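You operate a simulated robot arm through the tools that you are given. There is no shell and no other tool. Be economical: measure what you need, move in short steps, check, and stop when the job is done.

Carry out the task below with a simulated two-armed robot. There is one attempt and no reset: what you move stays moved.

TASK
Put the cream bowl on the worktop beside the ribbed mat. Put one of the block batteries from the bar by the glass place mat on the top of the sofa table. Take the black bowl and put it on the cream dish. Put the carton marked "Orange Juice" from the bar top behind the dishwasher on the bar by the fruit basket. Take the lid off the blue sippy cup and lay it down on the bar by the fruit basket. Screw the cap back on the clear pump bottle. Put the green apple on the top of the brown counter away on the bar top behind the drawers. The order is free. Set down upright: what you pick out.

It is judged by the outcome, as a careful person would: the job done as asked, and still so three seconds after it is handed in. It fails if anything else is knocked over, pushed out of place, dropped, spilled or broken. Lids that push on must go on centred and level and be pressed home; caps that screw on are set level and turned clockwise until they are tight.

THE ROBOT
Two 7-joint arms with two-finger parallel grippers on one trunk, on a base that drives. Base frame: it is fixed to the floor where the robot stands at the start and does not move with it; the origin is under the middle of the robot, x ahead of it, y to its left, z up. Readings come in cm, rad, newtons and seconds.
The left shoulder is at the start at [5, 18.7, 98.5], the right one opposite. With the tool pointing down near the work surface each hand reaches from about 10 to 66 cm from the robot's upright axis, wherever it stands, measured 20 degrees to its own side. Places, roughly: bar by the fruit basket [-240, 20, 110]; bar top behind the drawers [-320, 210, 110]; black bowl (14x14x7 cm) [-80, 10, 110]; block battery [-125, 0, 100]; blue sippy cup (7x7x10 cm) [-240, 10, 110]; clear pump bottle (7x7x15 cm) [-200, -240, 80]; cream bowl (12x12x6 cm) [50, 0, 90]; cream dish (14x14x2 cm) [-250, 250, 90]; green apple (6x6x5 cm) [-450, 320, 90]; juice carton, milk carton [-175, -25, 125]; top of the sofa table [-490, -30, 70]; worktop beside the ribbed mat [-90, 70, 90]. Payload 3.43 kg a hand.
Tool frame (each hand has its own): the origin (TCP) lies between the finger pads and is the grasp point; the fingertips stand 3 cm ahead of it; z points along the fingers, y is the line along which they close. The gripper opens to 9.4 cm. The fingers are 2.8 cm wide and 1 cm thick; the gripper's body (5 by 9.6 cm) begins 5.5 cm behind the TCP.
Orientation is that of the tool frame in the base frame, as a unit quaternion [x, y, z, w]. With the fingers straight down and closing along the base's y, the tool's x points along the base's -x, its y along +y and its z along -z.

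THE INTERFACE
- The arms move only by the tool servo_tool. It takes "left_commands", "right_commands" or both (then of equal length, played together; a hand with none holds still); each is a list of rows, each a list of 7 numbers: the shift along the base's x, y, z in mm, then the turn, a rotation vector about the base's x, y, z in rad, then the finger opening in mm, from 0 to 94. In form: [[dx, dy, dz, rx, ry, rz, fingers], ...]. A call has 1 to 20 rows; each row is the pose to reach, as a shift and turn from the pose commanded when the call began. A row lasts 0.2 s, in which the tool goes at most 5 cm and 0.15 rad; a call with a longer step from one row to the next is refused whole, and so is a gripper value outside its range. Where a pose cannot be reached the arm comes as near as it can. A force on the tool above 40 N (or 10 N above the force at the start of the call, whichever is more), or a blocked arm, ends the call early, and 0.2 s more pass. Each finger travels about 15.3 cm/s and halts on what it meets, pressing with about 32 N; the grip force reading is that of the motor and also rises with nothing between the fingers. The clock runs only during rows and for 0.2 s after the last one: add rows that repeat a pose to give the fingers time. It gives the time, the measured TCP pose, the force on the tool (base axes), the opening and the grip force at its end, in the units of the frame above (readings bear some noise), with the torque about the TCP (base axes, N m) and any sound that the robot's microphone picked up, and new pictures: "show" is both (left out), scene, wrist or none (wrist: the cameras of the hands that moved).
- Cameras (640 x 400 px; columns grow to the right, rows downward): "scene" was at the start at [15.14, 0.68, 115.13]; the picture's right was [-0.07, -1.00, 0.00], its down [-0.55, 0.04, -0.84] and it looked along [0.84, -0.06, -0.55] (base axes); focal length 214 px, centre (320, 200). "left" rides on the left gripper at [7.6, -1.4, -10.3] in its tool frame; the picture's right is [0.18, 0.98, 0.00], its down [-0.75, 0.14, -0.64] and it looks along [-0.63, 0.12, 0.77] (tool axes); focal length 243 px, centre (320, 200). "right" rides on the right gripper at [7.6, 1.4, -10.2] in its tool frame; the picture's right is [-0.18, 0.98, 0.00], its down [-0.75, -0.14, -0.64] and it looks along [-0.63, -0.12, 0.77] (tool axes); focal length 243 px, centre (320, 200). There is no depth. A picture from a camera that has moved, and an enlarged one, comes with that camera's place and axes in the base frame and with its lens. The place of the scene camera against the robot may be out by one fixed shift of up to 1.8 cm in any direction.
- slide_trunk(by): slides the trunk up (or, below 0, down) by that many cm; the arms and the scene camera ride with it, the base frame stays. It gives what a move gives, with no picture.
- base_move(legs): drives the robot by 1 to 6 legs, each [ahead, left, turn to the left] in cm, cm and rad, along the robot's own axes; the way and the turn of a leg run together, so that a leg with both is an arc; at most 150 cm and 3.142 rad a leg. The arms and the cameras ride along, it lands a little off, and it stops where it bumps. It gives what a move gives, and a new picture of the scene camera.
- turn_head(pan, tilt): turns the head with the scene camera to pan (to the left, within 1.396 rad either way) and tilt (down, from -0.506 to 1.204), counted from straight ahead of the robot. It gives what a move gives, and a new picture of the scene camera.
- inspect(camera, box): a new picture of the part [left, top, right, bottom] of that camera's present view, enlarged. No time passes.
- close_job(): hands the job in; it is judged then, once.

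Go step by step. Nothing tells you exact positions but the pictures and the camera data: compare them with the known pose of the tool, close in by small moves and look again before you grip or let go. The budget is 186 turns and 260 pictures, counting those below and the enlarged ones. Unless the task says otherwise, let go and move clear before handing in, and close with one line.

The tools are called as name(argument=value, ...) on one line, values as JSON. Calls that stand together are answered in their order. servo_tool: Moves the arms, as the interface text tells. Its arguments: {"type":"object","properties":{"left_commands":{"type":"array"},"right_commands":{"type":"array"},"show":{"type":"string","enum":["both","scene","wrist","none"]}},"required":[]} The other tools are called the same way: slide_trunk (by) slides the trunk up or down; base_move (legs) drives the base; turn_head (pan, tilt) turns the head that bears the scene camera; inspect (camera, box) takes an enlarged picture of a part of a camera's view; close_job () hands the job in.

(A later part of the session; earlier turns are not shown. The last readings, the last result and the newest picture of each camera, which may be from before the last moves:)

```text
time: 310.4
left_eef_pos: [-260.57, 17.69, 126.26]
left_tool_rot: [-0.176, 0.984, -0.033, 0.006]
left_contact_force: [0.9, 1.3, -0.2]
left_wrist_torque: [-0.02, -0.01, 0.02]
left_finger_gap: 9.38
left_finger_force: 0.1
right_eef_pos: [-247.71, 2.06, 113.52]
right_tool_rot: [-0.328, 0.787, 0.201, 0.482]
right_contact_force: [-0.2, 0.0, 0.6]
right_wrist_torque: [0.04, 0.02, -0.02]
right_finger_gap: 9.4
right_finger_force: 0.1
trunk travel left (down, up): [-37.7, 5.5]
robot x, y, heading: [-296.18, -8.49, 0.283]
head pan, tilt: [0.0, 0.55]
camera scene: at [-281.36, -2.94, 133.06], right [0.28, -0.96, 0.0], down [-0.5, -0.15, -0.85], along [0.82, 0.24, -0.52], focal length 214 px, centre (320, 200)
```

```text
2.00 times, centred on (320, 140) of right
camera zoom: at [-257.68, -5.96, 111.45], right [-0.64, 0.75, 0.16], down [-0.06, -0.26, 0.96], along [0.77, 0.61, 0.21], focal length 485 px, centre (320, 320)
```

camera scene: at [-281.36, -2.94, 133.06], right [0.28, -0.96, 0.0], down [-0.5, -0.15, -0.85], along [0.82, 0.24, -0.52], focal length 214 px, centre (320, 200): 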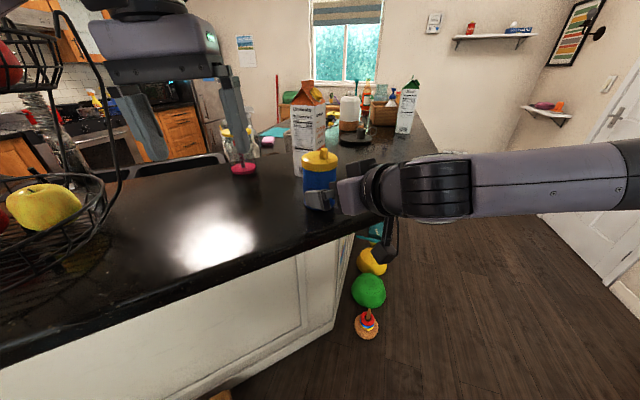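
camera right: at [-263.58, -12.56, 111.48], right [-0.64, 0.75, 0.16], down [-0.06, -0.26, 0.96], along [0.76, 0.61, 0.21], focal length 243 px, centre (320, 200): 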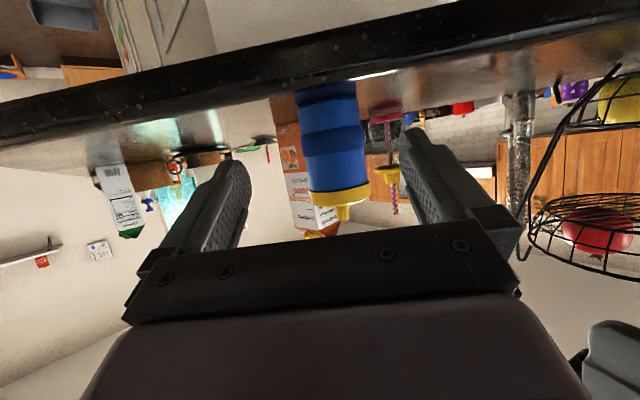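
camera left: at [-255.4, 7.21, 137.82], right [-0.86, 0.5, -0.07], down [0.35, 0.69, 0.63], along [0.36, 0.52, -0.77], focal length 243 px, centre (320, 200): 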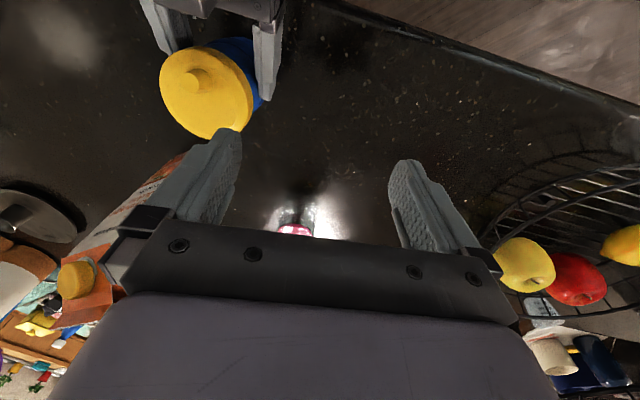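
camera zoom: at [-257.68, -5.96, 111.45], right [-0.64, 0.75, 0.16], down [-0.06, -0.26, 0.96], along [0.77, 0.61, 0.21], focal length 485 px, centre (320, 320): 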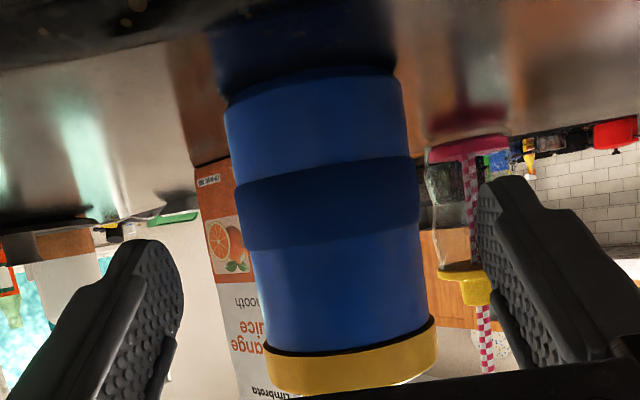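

base_move(legs=[[4, 2.2, 0]])

servo_tool(right_commands=[[0, 0, 0, 0, 0, 0, 75], [0, 0, 0, 0, 0, 0, 55], [0, 0, 0, 0, 0, 0, 50], [0, 0, 0, 0, 0, 0, 50]], show="wrist")

```text
time: 311.3
left_eef_pos: [-258.85, 19.52, 126.24]
left_tool_rot: [-0.179, 0.983, -0.032, 0.004]
left_contact_force: [-0.3, -0.3, 0.9]
left_wrist_torque: [0.03, -0.01, 0.01]
left_finger_gap: 9.39
left_finger_force: 0.1
right_eef_pos: [-245.91, 4.06, 113.96]
right_tool_rot: [-0.33, 0.784, 0.205, 0.484]
right_contact_force: [0.3, 0.4, -0.3]
right_wrist_torque: [-0.02, 0.01, -0.01]
right_finger_gap: 9.42
right_finger_force: 0.1
trunk travel left (down, up): [-37.7, 5.5]
robot x, y, heading: [-293.57, -6.42, 0.283]
head pan, tilt: [0.0, 0.55]
stopped in leg 1: the robot was blocked; the commanded pose is now the measured one
camera scene: at [-279.6, -1.18, 133.19], right [0.28, -0.96, 0.0], down [-0.5, -0.14, -0.86], along [0.82, 0.24, -0.52], focal length 214 px, centre (320, 200)
```

scene: 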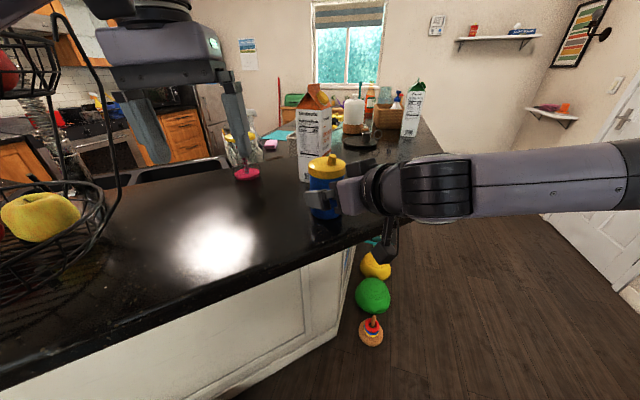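

```text
time: 312.3
left_eef_pos: [-258.82, 19.54, 126.19]
left_tool_rot: [-0.18, 0.983, -0.031, 0.004]
left_contact_force: [0.0, -0.1, -0.4]
left_wrist_torque: [0.01, -0.02, -0.02]
left_finger_gap: 9.39
left_finger_force: 0.0
right_eef_pos: [-246.04, 4.02, 113.98]
right_tool_rot: [-0.33, 0.784, 0.205, 0.485]
right_contact_force: [-0.1, 0.2, 1.1]
right_wrist_torque: [0.0, -0.05, 0.04]
right_finger_gap: 5.86
right_finger_force: 32.0
trunk travel left (down, up): [-37.7, 5.5]
robot x, y, heading: [-293.5, -5.87, 0.286]
head pan, tilt: [0.0, 0.55]
camera right: at [-255.78, -3.97, 111.71], right [-0.64, 0.75, 0.17], down [-0.07, -0.27, 0.96], along [0.76, 0.61, 0.22], focal length 243 px, centre (320, 200)
```

right: 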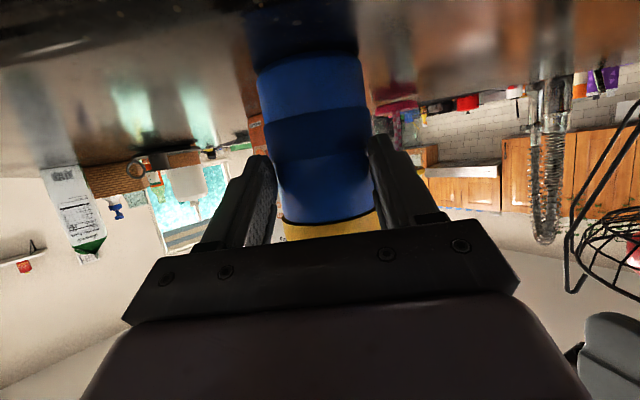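

The base met something, possibly the box on the floor. I'll open, back 2 cm, and look down to check.

servo_tool(right_commands=[[0, 0, 0, 0, 0, 0, 94], [0, 0, 0, 0, 0, 0, 94], [0, 0, 0, 0, 0, 0, 94]], show="none")

base_move(legs=[[-1.6, -0.9, 0]])

turn_head(pan=0.7, tilt=1.1)

```text
time: 313.1
left_eef_pos: [-258.66, 19.59, 126.07]
left_tool_rot: [-0.18, 0.983, -0.031, 0.004]
left_contact_force: [-0.3, 0.4, -1.0]
left_wrist_torque: [-0.01, 0.01, 0.0]
left_finger_gap: 9.39
left_finger_force: 0.0
right_eef_pos: [-245.96, 4.04, 114.01]
right_tool_rot: [-0.33, 0.783, 0.205, 0.485]
right_contact_force: [0.1, -0.2, 1.0]
right_wrist_torque: [-0.01, 0.0, 0.02]
right_finger_gap: 9.42
right_finger_force: 0.1
trunk travel left (down, up): [-37.7, 5.5]
robot x, y, heading: [-293.65, -5.89, 0.288]
head pan, tilt: [0.0, 0.55]
```

```text
time: 313.9
left_eef_pos: [-259.43, 18.95, 126.0]
left_tool_rot: [-0.179, 0.983, -0.034, 0.001]
left_contact_force: [0.2, -0.1, -1.0]
left_wrist_torque: [-0.05, -0.01, 0.01]
left_finger_gap: 9.43
left_finger_force: 0.2
right_eef_pos: [-246.65, 3.28, 113.64]
right_tool_rot: [-0.331, 0.786, 0.203, 0.481]
right_contact_force: [-0.5, -0.8, 0.1]
right_wrist_torque: [0.0, 0.01, -0.01]
right_finger_gap: 9.36
right_finger_force: 0.0
trunk travel left (down, up): [-37.7, 5.5]
robot x, y, heading: [-294.76, -7.26, 0.285]
head pan, tilt: [0.0, 0.55]
camera scene: at [-280.16, -1.78, 133.11], right [0.28, -0.96, 0.0], down [-0.5, -0.15, -0.85], along [0.82, 0.24, -0.52], focal length 214 px, centre (320, 200)
```

scene: 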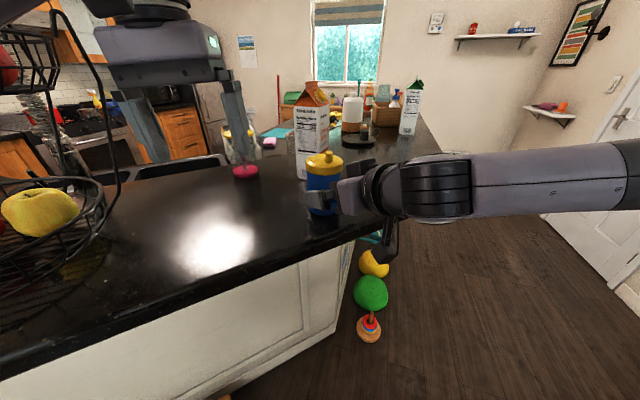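

```text
time: 315.0
left_eef_pos: [-259.38, 18.99, 125.93]
left_tool_rot: [-0.18, 0.983, -0.034, 0.001]
left_contact_force: [0.0, 0.4, 0.3]
left_wrist_torque: [-0.01, 0.01, 0.0]
left_finger_gap: 9.39
left_finger_force: 0.1
right_eef_pos: [-246.49, 3.2, 113.64]
right_tool_rot: [-0.33, 0.786, 0.203, 0.481]
right_contact_force: [-0.2, 0.3, -0.4]
right_wrist_torque: [0.0, -0.02, 0.03]
right_finger_gap: 9.42
right_finger_force: 0.0
trunk travel left (down, up): [-37.7, 5.5]
robot x, y, heading: [-294.67, -7.89, 0.288]
head pan, tilt: [0.7, 1.1]
camera scene: at [-285.25, 0.98, 128.76], right [0.83, -0.55, 0.0], down [-0.49, -0.74, -0.45], along [0.25, 0.38, -0.89], focal length 214 px, centre (320, 200)
```

scene: 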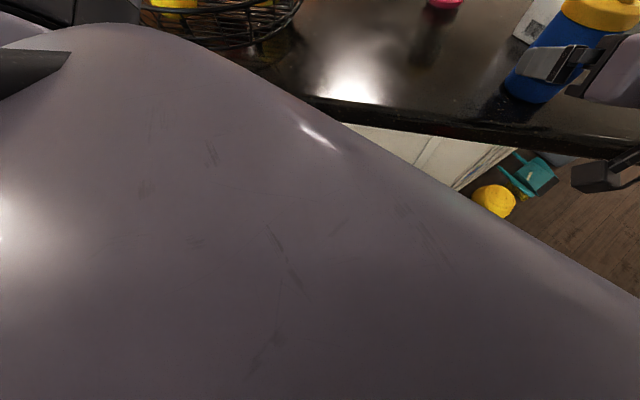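

It was the robot's torso touching the fixed bar edge, and nothing was displaced. I'll advance the right arm itself the last 2.6 cm.

servo_tool(right_commands=[[10, 10, 0, 0, 0, 0, 94], [20, 20, -1, 0, 0, 0, 94], [20, 20, -1, 0, 0, 0, 94]], show="wrist")

turn_head(pan=0, tilt=0.6)

```text
time: 315.8
left_eef_pos: [-259.34, 18.96, 125.82]
left_tool_rot: [-0.179, 0.983, -0.035, 0.001]
left_contact_force: [-0.5, 0.2, -0.8]
left_wrist_torque: [0.02, 0.0, 0.01]
left_finger_gap: 9.41
left_finger_force: 0.0
right_eef_pos: [-244.5, 3.5, 113.63]
right_tool_rot: [-0.331, 0.786, 0.204, 0.481]
right_contact_force: [-0.1, 0.5, -0.1]
right_wrist_torque: [0.01, 0.03, 0.0]
right_finger_gap: 9.4
right_finger_force: 0.0
right hand out of reach, approached as far as the arm can: row 1, 2, 3
trunk travel left (down, up): [-37.7, 5.5]
robot x, y, heading: [-294.42, -7.19, 0.287]
head pan, tilt: [0.7, 1.1]
camera right: at [-254.38, -4.54, 111.66], right [-0.64, 0.75, 0.17], down [-0.06, -0.26, 0.96], along [0.76, 0.61, 0.21], focal length 243 px, centre (320, 200)
```

right: 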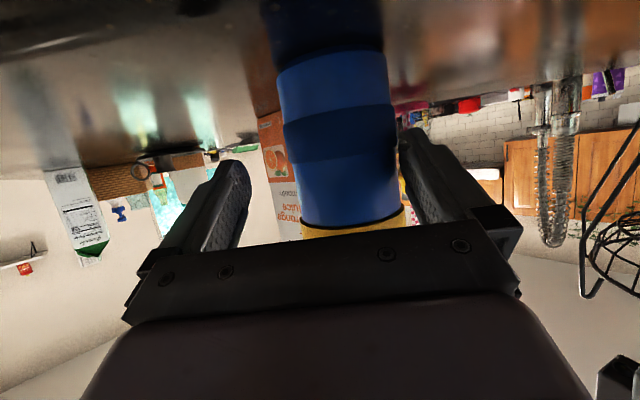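

```text
time: 316.8
left_eef_pos: [-259.25, 18.86, 125.97]
left_tool_rot: [-0.179, 0.983, -0.035, 0.001]
left_contact_force: [-0.1, -1.0, 0.3]
left_wrist_torque: [-0.02, 0.01, 0.01]
left_finger_gap: 9.41
left_finger_force: 0.1
right_eef_pos: [-244.49, 3.55, 113.76]
right_tool_rot: [-0.33, 0.786, 0.203, 0.482]
right_contact_force: [0.2, 0.4, 0.0]
right_wrist_torque: [0.01, -0.03, 0.01]
right_finger_gap: 9.39
right_finger_force: 0.1
trunk travel left (down, up): [-37.7, 5.5]
robot x, y, heading: [-294.71, -6.94, 0.285]
head pan, tilt: [0.0, 0.6]
camera scene: at [-280.27, -1.79, 132.62], right [0.28, -0.96, 0.0], down [-0.54, -0.16, -0.82], along [0.79, 0.23, -0.57], focal length 214 px, centre (320, 200)
```

scene: 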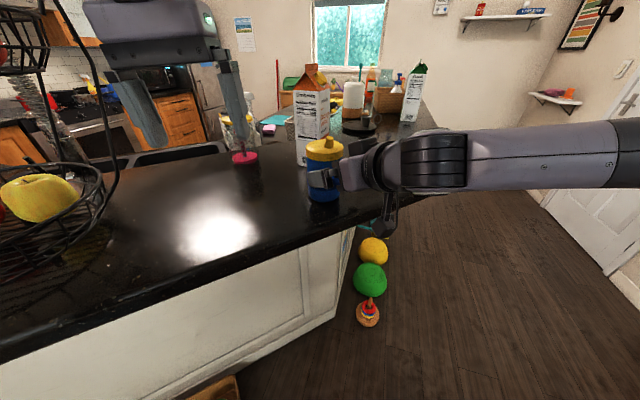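

Slightly off laterally. I'll shift the base 1.6 cm left and close.

base_move(legs=[[0, 1.6, 0]])

servo_tool(right_commands=[[0, 0, 0, 0, 0, 0, 80], [0, 0, 0, 0, 0, 0, 60], [0, 0, 0, 0, 0, 0, 50], [0, 0, 0, 0, 0, 0, 50]], show="wrist")

```text
time: 317.6
left_eef_pos: [-259.77, 20.57, 125.85]
left_tool_rot: [-0.179, 0.983, -0.035, 0.002]
left_contact_force: [0.0, -0.3, 0.1]
left_wrist_torque: [0.01, -0.01, 0.02]
left_finger_gap: 9.37
left_finger_force: 0.0
right_eef_pos: [-245.19, 4.93, 113.79]
right_tool_rot: [-0.331, 0.785, 0.204, 0.482]
right_contact_force: [-0.3, -0.6, 0.7]
right_wrist_torque: [-0.01, 0.04, 0.01]
right_finger_gap: 9.39
right_finger_force: 0.1
trunk travel left (down, up): [-37.7, 5.5]
robot x, y, heading: [-295.16, -5.73, 0.286]
head pan, tilt: [0.0, 0.6]
camera scene: at [-280.85, -0.32, 132.64], right [0.28, -0.96, 0.0], down [-0.54, -0.16, -0.83], along [0.79, 0.23, -0.56], focal length 214 px, centre (320, 200)
```

scene: 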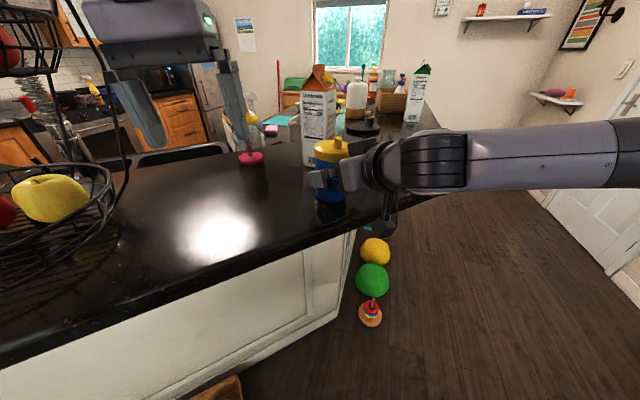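

```text
time: 318.6
left_eef_pos: [-259.91, 20.43, 125.91]
left_tool_rot: [-0.18, 0.983, -0.034, 0.002]
left_contact_force: [0.5, -0.5, 0.4]
left_wrist_torque: [0.01, 0.0, 0.02]
left_finger_gap: 9.41
left_finger_force: 0.1
right_eef_pos: [-245.21, 4.98, 113.85]
right_tool_rot: [-0.33, 0.786, 0.203, 0.482]
right_contact_force: [-0.8, 0.0, 0.5]
right_wrist_torque: [-0.04, -0.03, -0.01]
right_finger_gap: 6.65
right_finger_force: 31.7
trunk travel left (down, up): [-37.7, 5.5]
robot x, y, heading: [-295.36, -5.79, 0.291]
head pan, tilt: [0.0, 0.6]
camera right: at [-254.94, -3.04, 111.7], right [-0.64, 0.75, 0.16], down [-0.06, -0.26, 0.96], along [0.76, 0.61, 0.21], focal length 243 px, centre (320, 200)
```

right: 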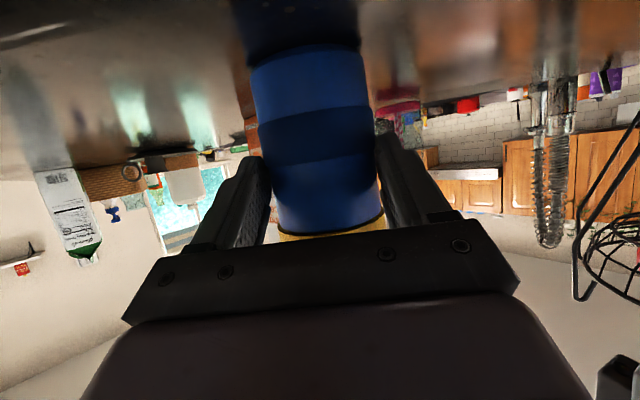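

The body is gripped on its diameter (6.65 cm). Now bring the left hand over the lid, with its closing axis perpendicular to the right tool.

servo_tool(left_commands=[[0, 0, 0, 0.033, 0.008, 0.1, 94], [30, -20, 0, 0.066, 0.016, 0.2, 94], [60, -45, 0, 0.066, 0.016, 0.3, 94], [90, -72, 0, 0.066, 0.016, 0.42, 94], [120, -100, -5, 0.066, 0.016, 0.42, 94], [145, -124, -10, 0.066, 0.016, 0.42, 94], [161, -139, -12, 0.066, 0.016, 0.42, 94], [161, -139, -12, 0.066, 0.016, 0.42, 94]])

```text
time: 320.4
left_eef_pos: [-246.76, 9.01, 124.77]
left_tool_rot: [-0.391, 0.92, -0.006, 0.005]
left_contact_force: [0.0, 0.4, -1.6]
left_wrist_torque: [-0.03, -0.07, 0.02]
left_finger_gap: 9.42
left_finger_force: 0.0
left hand out of reach, approached as far as the arm can: row 6, 7, 8
right_eef_pos: [-244.99, 4.98, 113.9]
right_tool_rot: [-0.33, 0.786, 0.203, 0.482]
right_contact_force: [0.6, -1.6, 3.6]
right_wrist_torque: [0.07, -0.11, -0.09]
right_finger_gap: 6.63
right_finger_force: 31.9
trunk travel left (down, up): [-37.7, 5.5]
robot x, y, heading: [-295.11, -5.73, 0.287]
head pan, tilt: [0.0, 0.6]
camera scene: at [-280.79, -0.24, 132.63], right [0.28, -0.96, 0.0], down [-0.54, -0.16, -0.83], along [0.79, 0.23, -0.56], focal length 214 px, centre (320, 200)
camera left: at [-251.22, 2.58, 135.06], right [-0.84, 0.55, -0.02], down [0.41, 0.65, 0.64], along [0.36, 0.53, -0.77], focal length 243 px, centre (320, 200)
```

scene: 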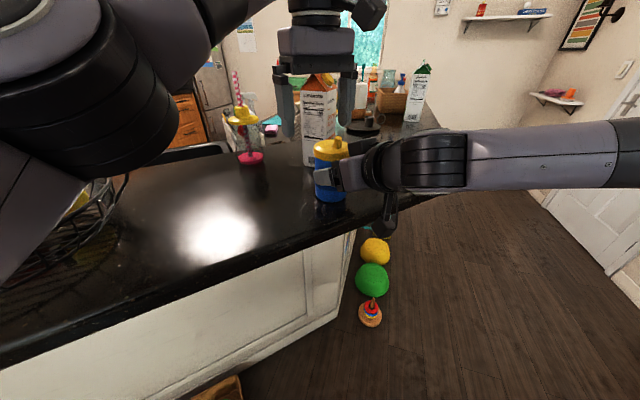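
left: 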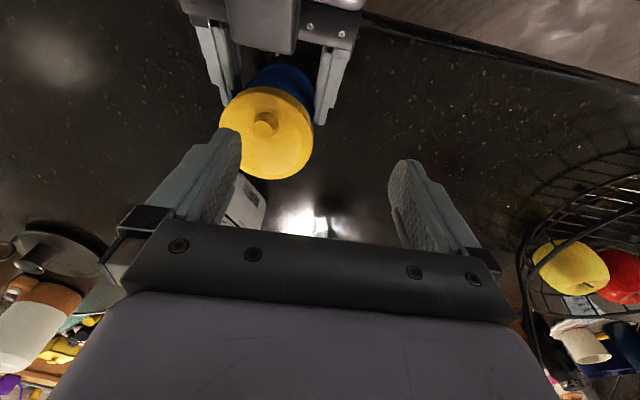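

The left arm's radial limit falls about 3 cm short of the lid. I'll move the left hand aside, slide the held cup about 4.5 cm toward the robot, and try again.

servo_tool(left_commands=[[-20, 20, 0, 0, 0, 0, 94], [-40, 40, 0, 0, 0, 0, 94], [-40, 40, 0, 0, 0, 0, 94], [-40, 40, 0, 0, 0, 0, 94], [-40, 40, 0, 0, 0, 0, 94], [-40, 40, 0, 0, 0, 0, 94], [-40, 40, 0, 0, 0, 0, 94]], right_commands=[[0, 0, 0, 0, 0, 0, 50], [0, 0, 0, 0, 0, 0, 50], [0, 0, 4, 0, 0, 0, 50], [-16, -5, 4, 0, 0, 0, 50], [-32, -10, 4, 0, 0, 0, 50], [-46, -13, 4, 0, 0, 0, 50], [-46, -13, 1, 0, 0, 0, 50]])

```text
time: 322.0
left_eef_pos: [-250.95, 11.85, 124.37]
left_tool_rot: [-0.381, 0.925, 0.0, 0.007]
left_contact_force: [-0.9, 0.3, -0.5]
left_wrist_torque: [0.01, 0.01, -0.01]
left_finger_gap: 9.39
left_finger_force: 0.1
right_eef_pos: [-249.56, 3.61, 113.87]
right_tool_rot: [-0.33, 0.786, 0.202, 0.482]
right_contact_force: [0.8, 0.0, -1.1]
right_wrist_torque: [0.0, 0.01, -0.02]
right_finger_gap: 6.64
right_finger_force: 32.0
trunk travel left (down, up): [-37.7, 5.5]
robot x, y, heading: [-295.07, -5.77, 0.285]
head pan, tilt: [0.0, 0.6]
camera scene: at [-280.72, -0.26, 132.62], right [0.28, -0.96, 0.0], down [-0.54, -0.16, -0.82], along [0.79, 0.23, -0.57], focal length 214 px, centre (320, 200)
camera right: at [-259.42, -4.32, 111.72], right [-0.64, 0.75, 0.16], down [-0.06, -0.26, 0.96], along [0.76, 0.61, 0.21], focal length 243 px, centre (320, 200)
camera left: at [-255.55, 5.34, 134.72], right [-0.82, 0.57, -0.01], down [0.43, 0.63, 0.65], along [0.37, 0.53, -0.76], focal length 243 px, centre (320, 200)
```

scene: 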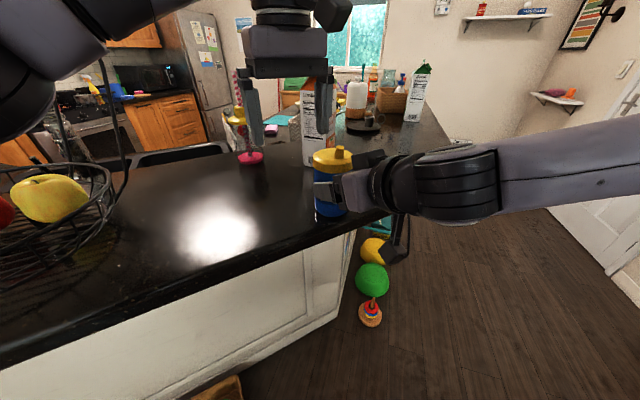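
right: 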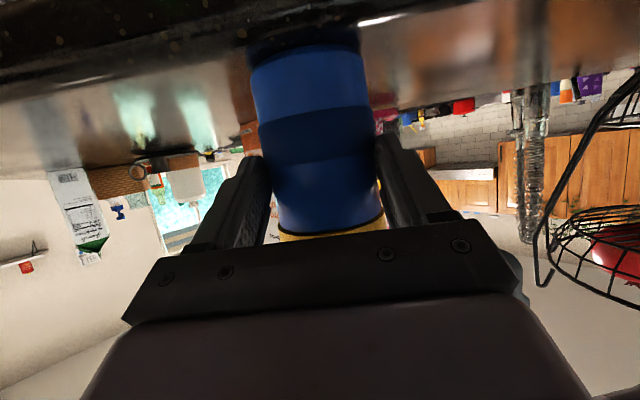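
left: 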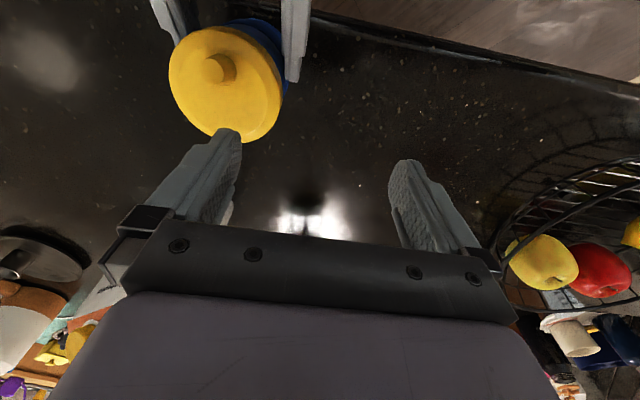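

The lid is now centred at about [-248.3, 5.5]. Move the left hand over it.

servo_tool(left_commands=[[9, -21, 4, 0, 0, 0, 94], [18, -42, 4, 0, 0, 0, 94], [27, -64, 4, 0, 0, 0, 94], [27, -64, 4, 0, 0, 0, 94]], show="wrist")

```text
time: 323.0
left_eef_pos: [-248.17, 5.67, 124.87]
left_tool_rot: [-0.382, 0.924, -0.001, 0.005]
left_contact_force: [0.3, -0.7, -1.0]
left_wrist_torque: [0.03, 0.0, -0.04]
left_finger_gap: 9.4
left_finger_force: 0.0
right_eef_pos: [-249.58, 3.7, 113.89]
right_tool_rot: [-0.33, 0.786, 0.203, 0.481]
right_contact_force: [0.1, 0.2, -0.9]
right_wrist_torque: [-0.05, 0.03, -0.02]
right_finger_gap: 6.65
right_finger_force: 32.4
trunk travel left (down, up): [-37.7, 5.5]
robot x, y, heading: [-295.52, -6.03, 0.284]
head pan, tilt: [0.0, 0.6]
camera left: at [-252.75, -0.76, 135.2], right [-0.83, 0.56, -0.01], down [0.43, 0.63, 0.65], along [0.37, 0.53, -0.76], focal length 243 px, centre (320, 200)
```

left: 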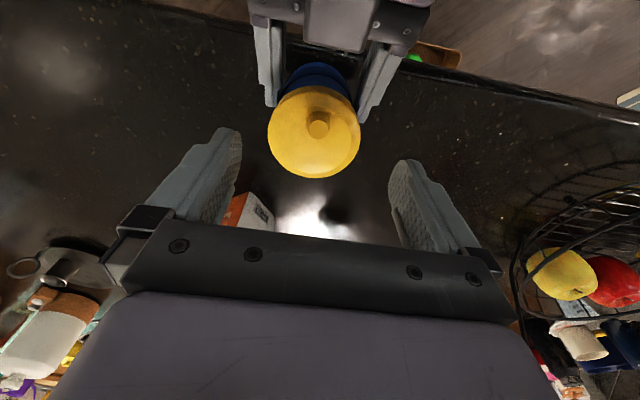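

Centred. Descend around the lid.

servo_tool(left_commands=[[0, -5, -15, 0, 0, 0, 94], [0, -6, -30, 0, 0, 0, 94], [0, -6, -42, 0, 0, 0, 94], [0, -6, -48, 0, 0, 0, 94], [0, -6, -48, 0, 0, 0, 94]], show="both")

inspect(camera="scene", box=[230, 90, 430, 215])

```text
time: 324.2
left_eef_pos: [-248.34, 4.84, 120.07]
left_tool_rot: [-0.38, 0.925, 0.0, 0.006]
left_contact_force: [-0.8, 0.2, 0.1]
left_wrist_torque: [0.03, 0.0, -0.03]
left_finger_gap: 9.4
left_finger_force: 0.0
right_eef_pos: [-249.57, 3.73, 113.84]
right_tool_rot: [-0.33, 0.786, 0.202, 0.481]
right_contact_force: [-0.3, 0.2, -0.4]
right_wrist_torque: [-0.03, -0.01, -0.02]
right_finger_gap: 6.64
right_finger_force: 32.1
trunk travel left (down, up): [-37.7, 5.5]
robot x, y, heading: [-295.26, -5.69, 0.287]
head pan, tilt: [0.0, 0.6]
camera scene: at [-280.72, -0.25, 132.62], right [0.28, -0.96, 0.0], down [-0.54, -0.16, -0.83], along [0.79, 0.23, -0.56], focal length 214 px, centre (320, 200)
camera left: at [-252.8, -1.66, 130.37], right [-0.82, 0.57, -0.01], down [0.43, 0.63, 0.65], along [0.37, 0.53, -0.76], focal length 243 px, centre (320, 200)
```

scene: 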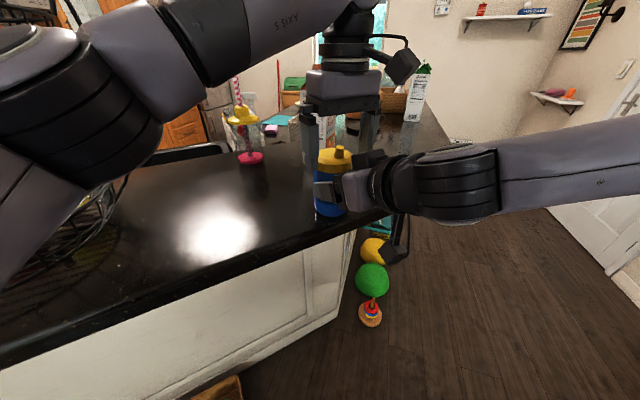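
left: 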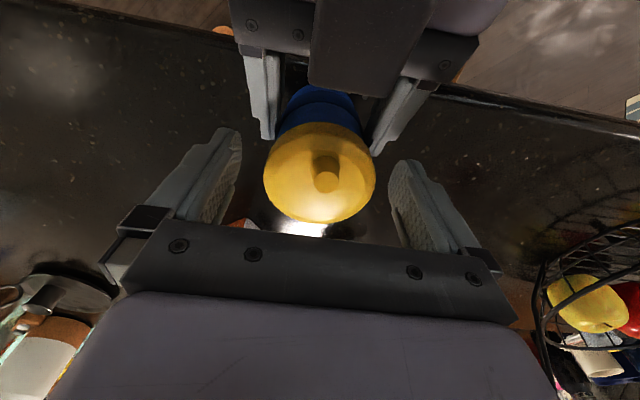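

```text
3.20 times, centred on (330, 152) of scene
camera zoom: at [-280.72, -0.25, 132.62], right [0.28, -0.96, 0.0], down [-0.54, -0.16, -0.83], along [0.79, 0.23, -0.56], focal length 686 px, centre (288, 352)
```

zoom: 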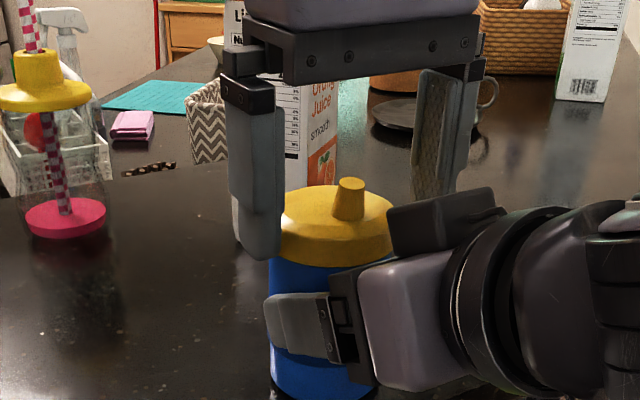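

The fingertips reach the lid's lower edge. Close on the lid.

servo_tool(left_commands=[[0, 0, -1, 0, 0, 0, 80], [0, 0, -1, 0, 0, 0, 65], [0, 0, -1, 0, 0, 0, 55], [0, 0, -1, 0, 0, 0, 50], [0, 0, -1, 0, 0, 0, 50]], show="wrist")

inspect(camera="scene", box=[230, 90, 430, 215])

```text
time: 325.4
left_eef_pos: [-248.26, 4.89, 120.04]
left_tool_rot: [-0.382, 0.924, 0.001, 0.006]
left_contact_force: [-8.3, 11.3, -0.5]
left_wrist_torque: [0.46, 0.37, 0.2]
left_finger_gap: 6.99
left_finger_force: 32.0
right_eef_pos: [-249.56, 3.65, 113.74]
right_tool_rot: [-0.328, 0.787, 0.201, 0.482]
right_contact_force: [7.7, -10.2, -1.3]
right_wrist_torque: [0.2, 0.17, -0.44]
right_finger_gap: 6.63
right_finger_force: 32.1
trunk travel left (down, up): [-37.7, 5.5]
robot x, y, heading: [-295.65, -5.69, 0.281]
head pan, tilt: [0.0, 0.6]
camera left: at [-252.78, -1.62, 130.28], right [-0.82, 0.57, 0.0], down [0.43, 0.63, 0.65], along [0.37, 0.53, -0.76], focal length 243 px, centre (320, 200)
```

left: 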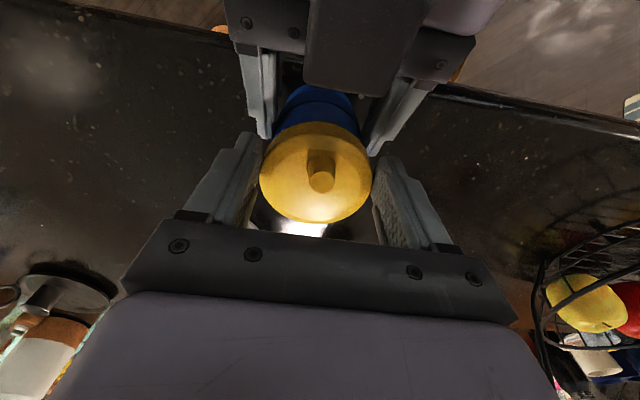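

```text
3.20 times, centred on (330, 152) of scene
camera zoom: at [-280.72, -0.25, 132.62], right [0.28, -0.96, 0.0], down [-0.54, -0.16, -0.83], along [0.79, 0.23, -0.56], focal length 686 px, centre (288, 352)
```

zoom: 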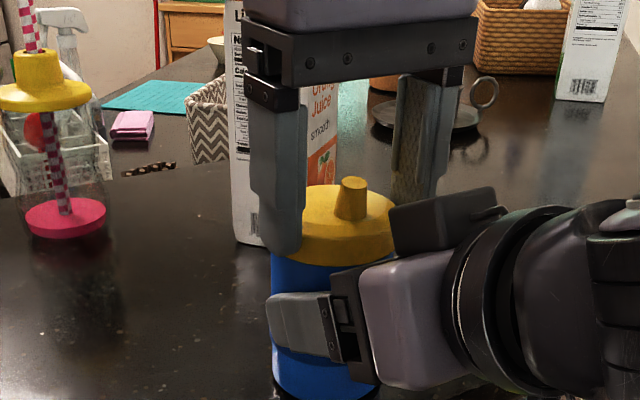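

The lid is gripped (7.0 cm) with the body held. Pull up in small steps.

servo_tool(left_commands=[[-2, 2, 0, 0, 0, 0, 50], [-2, 2, 4, 0, 0, 0, 50], [-2, 2, 8, 0, 0, 0, 50], [-2, 2, 12, 0, 0, 0, 50], [-2, 2, 16, 0, 0, 0, 50], [-2, 2, 20, 0, 0, 0, 50], [-2, 2, 25, 0, 0, 0, 50], [-2, 2, 30, 0, 0, 0, 50]], show="wrist")

inspect(camera="scene", box=[230, 90, 430, 215])

```text
time: 327.2
left_eef_pos: [-248.52, 4.82, 122.7]
left_tool_rot: [-0.381, 0.925, 0.001, 0.005]
left_contact_force: [-0.4, 7.5, -30.8]
left_wrist_torque: [0.14, 0.29, 0.08]
left_finger_gap: 6.97
left_finger_force: 31.4
right_eef_pos: [-249.55, 3.88, 114.25]
right_tool_rot: [-0.331, 0.783, 0.205, 0.485]
right_contact_force: [0.4, -6.3, 29.9]
right_wrist_torque: [0.74, -0.59, -0.15]
right_finger_gap: 6.51
right_finger_force: 32.0
trunk travel left (down, up): [-37.7, 5.5]
robot x, y, heading: [-295.11, -5.84, 0.29]
head pan, tilt: [0.0, 0.6]
camera left: at [-252.96, -1.53, 133.11], right [-0.82, 0.57, 0.0], down [0.43, 0.63, 0.65], along [0.37, 0.53, -0.76], focal length 243 px, centre (320, 200)
```

left: 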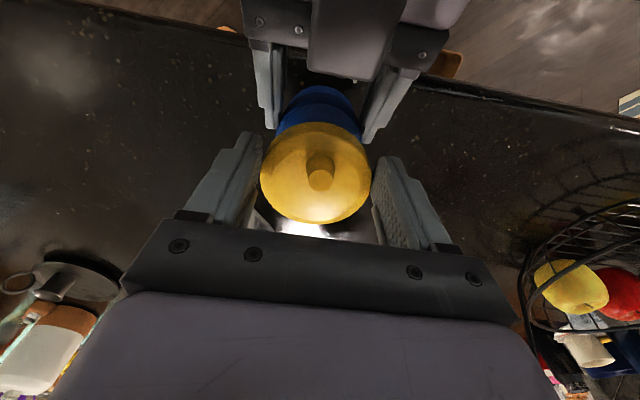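

```text
3.20 times, centred on (330, 152) of scene
camera zoom: at [-280.73, -0.26, 132.62], right [0.28, -0.96, 0.0], down [-0.54, -0.16, -0.83], along [0.79, 0.23, -0.56], focal length 686 px, centre (288, 352)
```

zoom: 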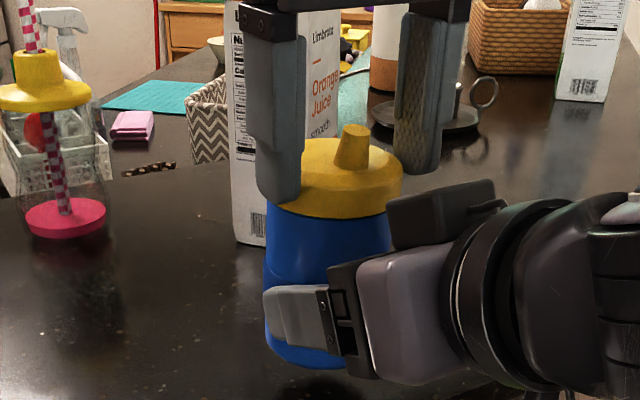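

The cup slid up within the right grip instead of releasing. I'll open the right hand, lower the cup back with the left, and re-grip the body higher, just above its raised band.

servo_tool(right_commands=[[0, 0, 0, 0, 0, 0, 80], [0, 0, 0, 0, 0, 0, 90], [0, 0, 0, 0, 0, 0, 90], [0, 0, 0, 0, 0, 0, 90], [0, 0, 8, 0, 0, 0, 90], [0, 0, 17, 0, 0, 0, 90], [0, 0, 17, 0, 0, 0, 65], [0, 0, 17, 0, 0, 0, 50], [0, 0, 17, 0, 0, 0, 50], [0, 0, 17, 0, 0, 0, 50]], left_commands=[[0, 0, 0, 0, 0, 0, 50], [0, 0, 0, 0, 0, 0, 50], [2, -2, -15, 0, 0, 0, 50], [2, -2, -29, 0, 0, 0, 50], [2, -2, -29, 0, 0, 0, 50], [2, -2, -29, 0, 0, 0, 50], [2, -2, -29, 0, 0, 0, 50], [2, -2, -29, 0, 0, 0, 50], [2, -2, -29, 0, 0, 0, 50], [2, -2, -29, 0, 0, 0, 50]], show="none")

inspect(camera="scene", box=[230, 90, 430, 215])

```text
time: 329.4
left_eef_pos: [-248.23, 4.83, 120.07]
left_tool_rot: [-0.381, 0.925, 0.001, 0.006]
left_contact_force: [-10.5, 9.7, 11.3]
left_wrist_torque: [0.11, 0.09, 0.19]
left_finger_gap: 6.95
left_finger_force: 32.6
right_eef_pos: [-249.41, 3.62, 115.51]
right_tool_rot: [-0.328, 0.787, 0.202, 0.483]
right_contact_force: [12.1, -10.1, -0.6]
right_wrist_torque: [0.07, 0.06, -0.43]
right_finger_gap: 6.44
right_finger_force: 31.9
trunk travel left (down, up): [-37.7, 5.5]
robot x, y, heading: [-295.04, -5.61, 0.29]
head pan, tilt: [0.0, 0.6]
```

```text
3.20 times, centred on (330, 152) of scene
camera zoom: at [-280.78, -0.28, 132.64], right [0.28, -0.96, 0.0], down [-0.54, -0.16, -0.83], along [0.79, 0.23, -0.56], focal length 686 px, centre (288, 352)
```

zoom: 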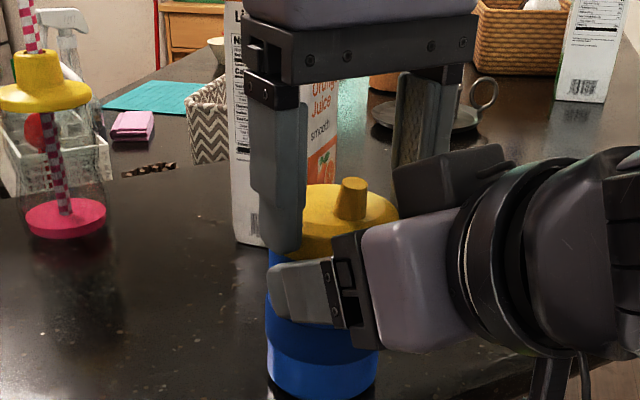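

Gap 6.44 now: the fingers sit above the raised band. Pull the lid up again.

servo_tool(left_commands=[[-3, 3, 0, 0, 0, 0, 50], [-3, 3, 4, 0, 0, 0, 50], [-3, 3, 8, 0, 0, 0, 50], [-3, 3, 12, 0, 0, 0, 50], [-3, 3, 16, 0, 0, 0, 50], [-3, 3, 20, 0, 0, 0, 50], [-3, 3, 25, 0, 0, 0, 50], [-3, 3, 30, 0, 0, 0, 50]], show="none")

inspect(camera="scene", box=[230, 90, 430, 215])

```text
time: 331.2
left_eef_pos: [-248.47, 5.05, 122.86]
left_tool_rot: [-0.38, 0.925, 0.0, 0.004]
left_contact_force: [-1.7, 2.1, -31.9]
left_wrist_torque: [-0.32, 0.11, 0.06]
left_finger_gap: 6.92
left_finger_force: 32.1
right_eef_pos: [-249.57, 3.83, 116.12]
right_tool_rot: [-0.331, 0.782, 0.205, 0.487]
right_contact_force: [1.2, -1.6, 31.7]
right_wrist_torque: [0.79, -0.32, -0.08]
right_finger_gap: 6.37
right_finger_force: 32.3
trunk travel left (down, up): [-37.7, 5.5]
robot x, y, heading: [-295.35, -5.77, 0.285]
head pan, tilt: [0.0, 0.6]
```

```text
3.20 times, centred on (330, 152) of scene
camera zoom: at [-280.73, -0.26, 132.62], right [0.28, -0.96, 0.0], down [-0.54, -0.16, -0.83], along [0.79, 0.23, -0.56], focal length 686 px, centre (288, 352)
```

zoom: 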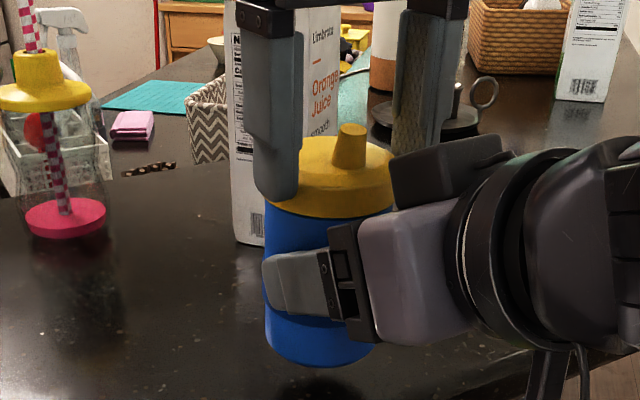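

Still sliding rather than releasing, so the lid may be threaded. I'll lower again and try a counter-clockwise twist with the left hand.

servo_tool(left_commands=[[0, 0, -10, 0, 0, 0, 50], [0, 0, -20, 0, 0, 0, 50], [2, -2, -28, 0, 0, 0, 50], [2, -2, -28, 0, 0, 0.14, 50], [2, -2, -28, 0, 0, 0.28, 50], [2, -2, -28, 0, 0, 0.42, 50], [2, -2, -28, 0, 0, 0.56, 50], [2, -2, -28, 0, 0, 0.7, 50], [2, -2, -28, 0, 0, 0.7, 50]], show="wrist")

inspect(camera="scene", box=[230, 90, 430, 215])

```text
time: 333.2
left_eef_pos: [-248.04, 4.94, 120.32]
left_tool_rot: [-0.677, 0.736, -0.001, 0.009]
left_contact_force: [35.8, 1.3, 18.1]
left_wrist_torque: [0.45, -1.27, -0.59]
left_finger_gap: 6.9
left_finger_force: 31.6
right_eef_pos: [-250.31, 3.95, 115.34]
right_tool_rot: [-0.338, 0.785, 0.206, 0.476]
right_contact_force: [-34.8, -1.7, -17.9]
right_wrist_torque: [-0.59, -0.11, 0.94]
right_finger_gap: 6.35
right_finger_force: 32.0
trunk travel left (down, up): [-37.7, 5.5]
robot x, y, heading: [-295.34, -6.0, 0.291]
head pan, tilt: [0.0, 0.6]
camera left: at [-247.52, -2.92, 130.6], right [-0.99, -0.1, -0.02], down [-0.09, 0.76, 0.65], along [-0.05, 0.65, -0.76], focal length 243 px, centre (320, 200)
```

left: 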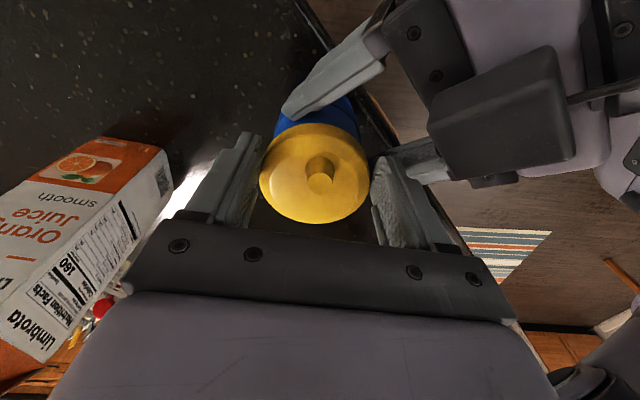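

```text
3.20 times, centred on (330, 152) of scene
camera zoom: at [-280.72, -0.26, 132.62], right [0.28, -0.96, 0.0], down [-0.54, -0.16, -0.83], along [0.79, 0.23, -0.56], focal length 686 px, centre (288, 352)
```

zoom: 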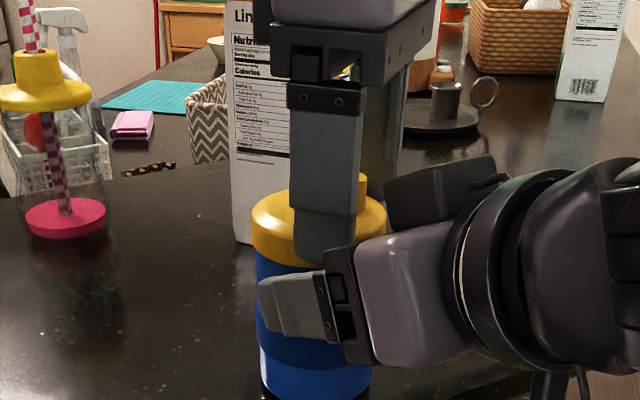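

The left finger met the right palm during the twist. I'll relieve a bit and pull again to see if the twist loosened anything.

servo_tool(left_commands=[[0, 0, 0, 0, 0, -0.13, 50], [0, 0, 0, 0, 0, -0.22, 50], [0, 0, 5, 0, 0, -0.22, 50], [0, 0, 10, 0, 0, -0.22, 50], [0, 0, 15, 0, 0, -0.22, 50], [0, 0, 20, 0, 0, -0.22, 50], [0, 0, 25, 0, 0, -0.22, 50]], show="none")

inspect(camera="scene", box=[230, 90, 430, 215])

```text
time: 334.8
left_eef_pos: [-248.37, 4.45, 122.88]
left_tool_rot: [-0.586, 0.81, -0.002, 0.004]
left_contact_force: [9.6, -11.8, -13.1]
left_wrist_torque: [-0.75, -0.48, -0.2]
left_finger_gap: 6.82
left_finger_force: 32.3
right_eef_pos: [-249.54, 3.81, 115.68]
right_tool_rot: [-0.329, 0.786, 0.205, 0.482]
right_contact_force: [-8.8, 12.2, 12.0]
right_wrist_torque: [0.03, -0.25, 0.43]
right_finger_gap: 6.66
right_finger_force: 32.2
trunk travel left (down, up): [-37.7, 5.5]
robot x, y, heading: [-295.04, -5.75, 0.285]
head pan, tilt: [0.0, 0.6]
```

```text
3.20 times, centred on (330, 152) of scene
camera zoom: at [-280.73, -0.27, 132.62], right [0.28, -0.96, 0.0], down [-0.54, -0.16, -0.83], along [0.79, 0.23, -0.56], focal length 686 px, centre (288, 352)
```

zoom: 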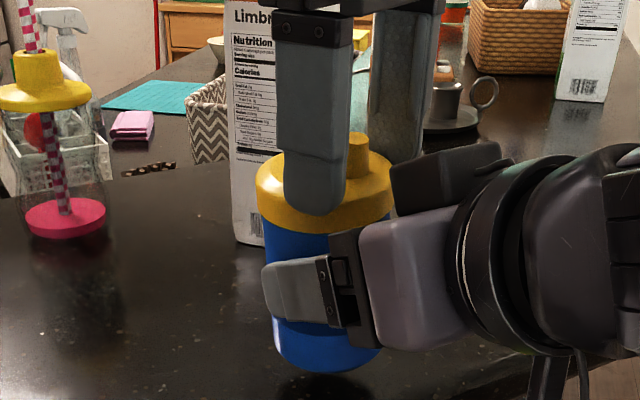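

inspect(camera="right", box=[220, 100, 420, 260])

inspect(camera="left", box=[220, 60, 420, 260])

```text
2.50 times, centred on (320, 180) of right
camera zoom: at [-259.42, -4.23, 113.58], right [-0.64, 0.75, 0.17], down [-0.06, -0.27, 0.96], along [0.76, 0.61, 0.22], focal length 606 px, centre (320, 250)
```

zoom: 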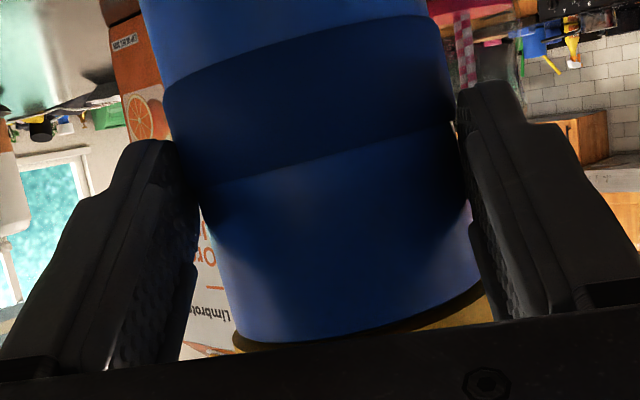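

```text
2.00 times, centred on (320, 160) of left
camera zoom: at [-249.57, -3.2, 133.17], right [-0.99, 0.13, -0.01], down [0.1, 0.76, 0.65], along [0.09, 0.64, -0.76], focal length 485 px, centre (320, 280)
```

zoom: 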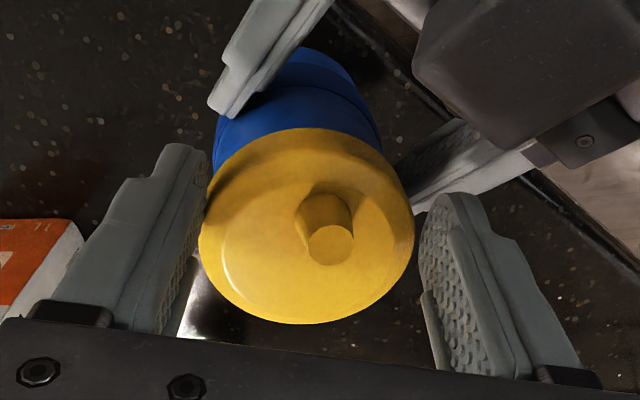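

The joint holds more than 30 N axially, so it's likely threaded. I'll set the cup down, re-grip the body, wind the left hand back clockwise while open, and grip the lid for a proper counter-clockwise twist.

servo_tool(left_commands=[[0, 0, 0, 0, 0, 0, 50], [0, 0, 0, 0, 0, 0, 50], [0, 2, -13, 0, 0, 0, 50], [0, 4, -27, 0, 0, 0, 50], [0, 4, -27, 0, 0, 0, 50], [0, 4, -27, 0, 0, 0, 50], [0, 4, -27, 0, 0, 0, 50], [0, 4, -27, 0, 0, 0, 50], [1, 4, -27, 0, 0, 0, 80], [2, 4, -30, 0, 0, 0, 94], [2, 5, -30, 0, 0, -0.14, 94], [2, 5, -31, 0, 0, -0.28, 94], [2, 5, -32, 0, 0, -0.42, 94], [2, 5, -32, 0, 0, -0.56, 94], [2, 5, -32, 0, 0, -0.7, 94], [2, 5, -32, 0, 0, -0.84, 94], [2, 5, -32, 0, 0, -0.96, 94], [2, 5, -32, 0, 0, -0.96, 75], [2, 5, -32, 0, 0, -0.96, 55], [2, 5, -32, 0, 0, -0.96, 50]], right_commands=[[0, 0, 0, 0, 0, 0, 80], [0, 0, 0, 0, 0, 0, 90], [0, 0, -5, 0, 0, 0, 90], [0, 0, -10, 0, 0, 0, 90], [0, 0, -13, 0, 0, 0, 70], [0, 0, -13, 0, 0, 0, 50], [0, 0, -13, 0, 0, 0, 50], [0, 0, -13, 0, 0, 0, 50], [0, 0, -13, 0, 0, 0, 50], [0, 0, -13, 0, 0, 0, 50], [0, 0, -13, 0, 0, 0, 50], [0, 0, -13, 0, 0, 0, 50], [0, 0, -13, 0, 0, 0, 50], [0, 0, -13, 0, 0, 0, 50], [0, 0, -13, 0, 0, 0, 50], [0, 0, -13, 0, 0, 0, 50], [0, 0, -13, 0, 0, 0, 50], [0, 0, -13, 0, 0, 0, 50], [0, 0, -13, 0, 0, 0, 50], [0, 0, -13, 0, 0, 0, 50]], show="both")

```text
time: 336.1
left_eef_pos: [-248.36, 5.15, 120.52]
left_tool_rot: [-0.59, 0.807, -0.007, 0.012]
left_contact_force: [0.7, 0.0, 12.9]
left_wrist_torque: [0.34, 0.23, -0.02]
left_finger_gap: 6.88
left_finger_force: 32.3
right_eef_pos: [-250.11, 3.98, 114.55]
right_tool_rot: [-0.335, 0.782, 0.208, 0.483]
right_contact_force: [-1.1, -2.4, 3.5]
right_wrist_torque: [-0.1, -0.07, 0.09]
right_finger_gap: 6.46
right_finger_force: 12.2
trunk travel left (down, up): [-37.7, 5.5]
robot x, y, heading: [-295.56, -5.68, 0.287]
head pan, tilt: [0.0, 0.6]
stopped in row 6 (left hand): the force on the tool passed its limit (the readings are from after the stop); the commanded pose is now the measured one
camera scene: at [-280.86, -0.33, 132.63], right [0.28, -0.96, 0.0], down [-0.54, -0.16, -0.83], along [0.79, 0.23, -0.56], focal length 214 px, centre (320, 200)
camera right: at [-259.81, -4.16, 112.38], right [-0.66, 0.74, 0.17], down [-0.06, -0.27, 0.96], along [0.75, 0.62, 0.22], focal length 243 px, centre (320, 200)
camera left: at [-249.61, -2.59, 130.92], right [-0.99, 0.12, -0.03], down [0.08, 0.76, 0.65], along [0.1, 0.64, -0.76], focal length 243 px, centre (320, 200)
```

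scene: 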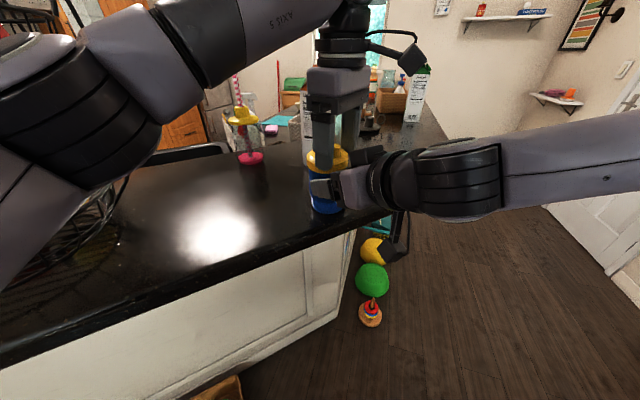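
right: 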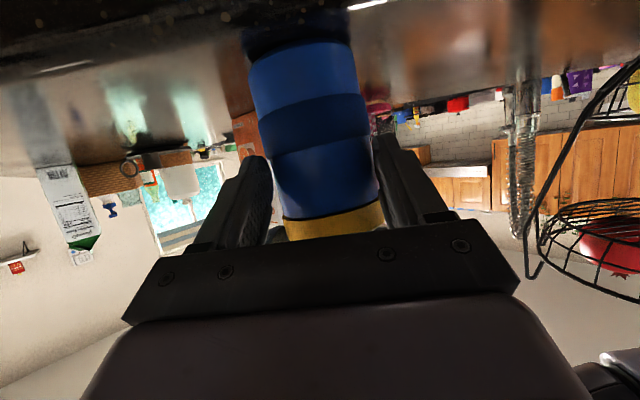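
left: 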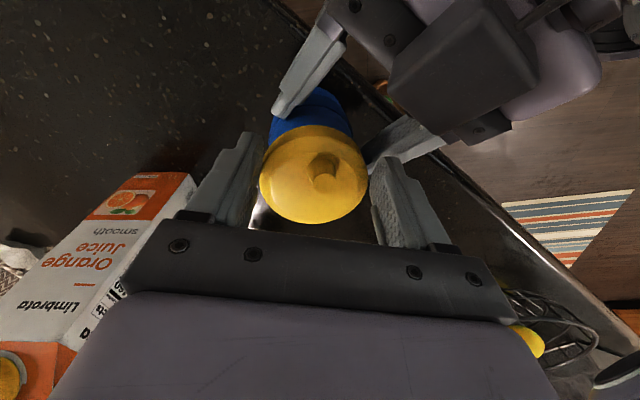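

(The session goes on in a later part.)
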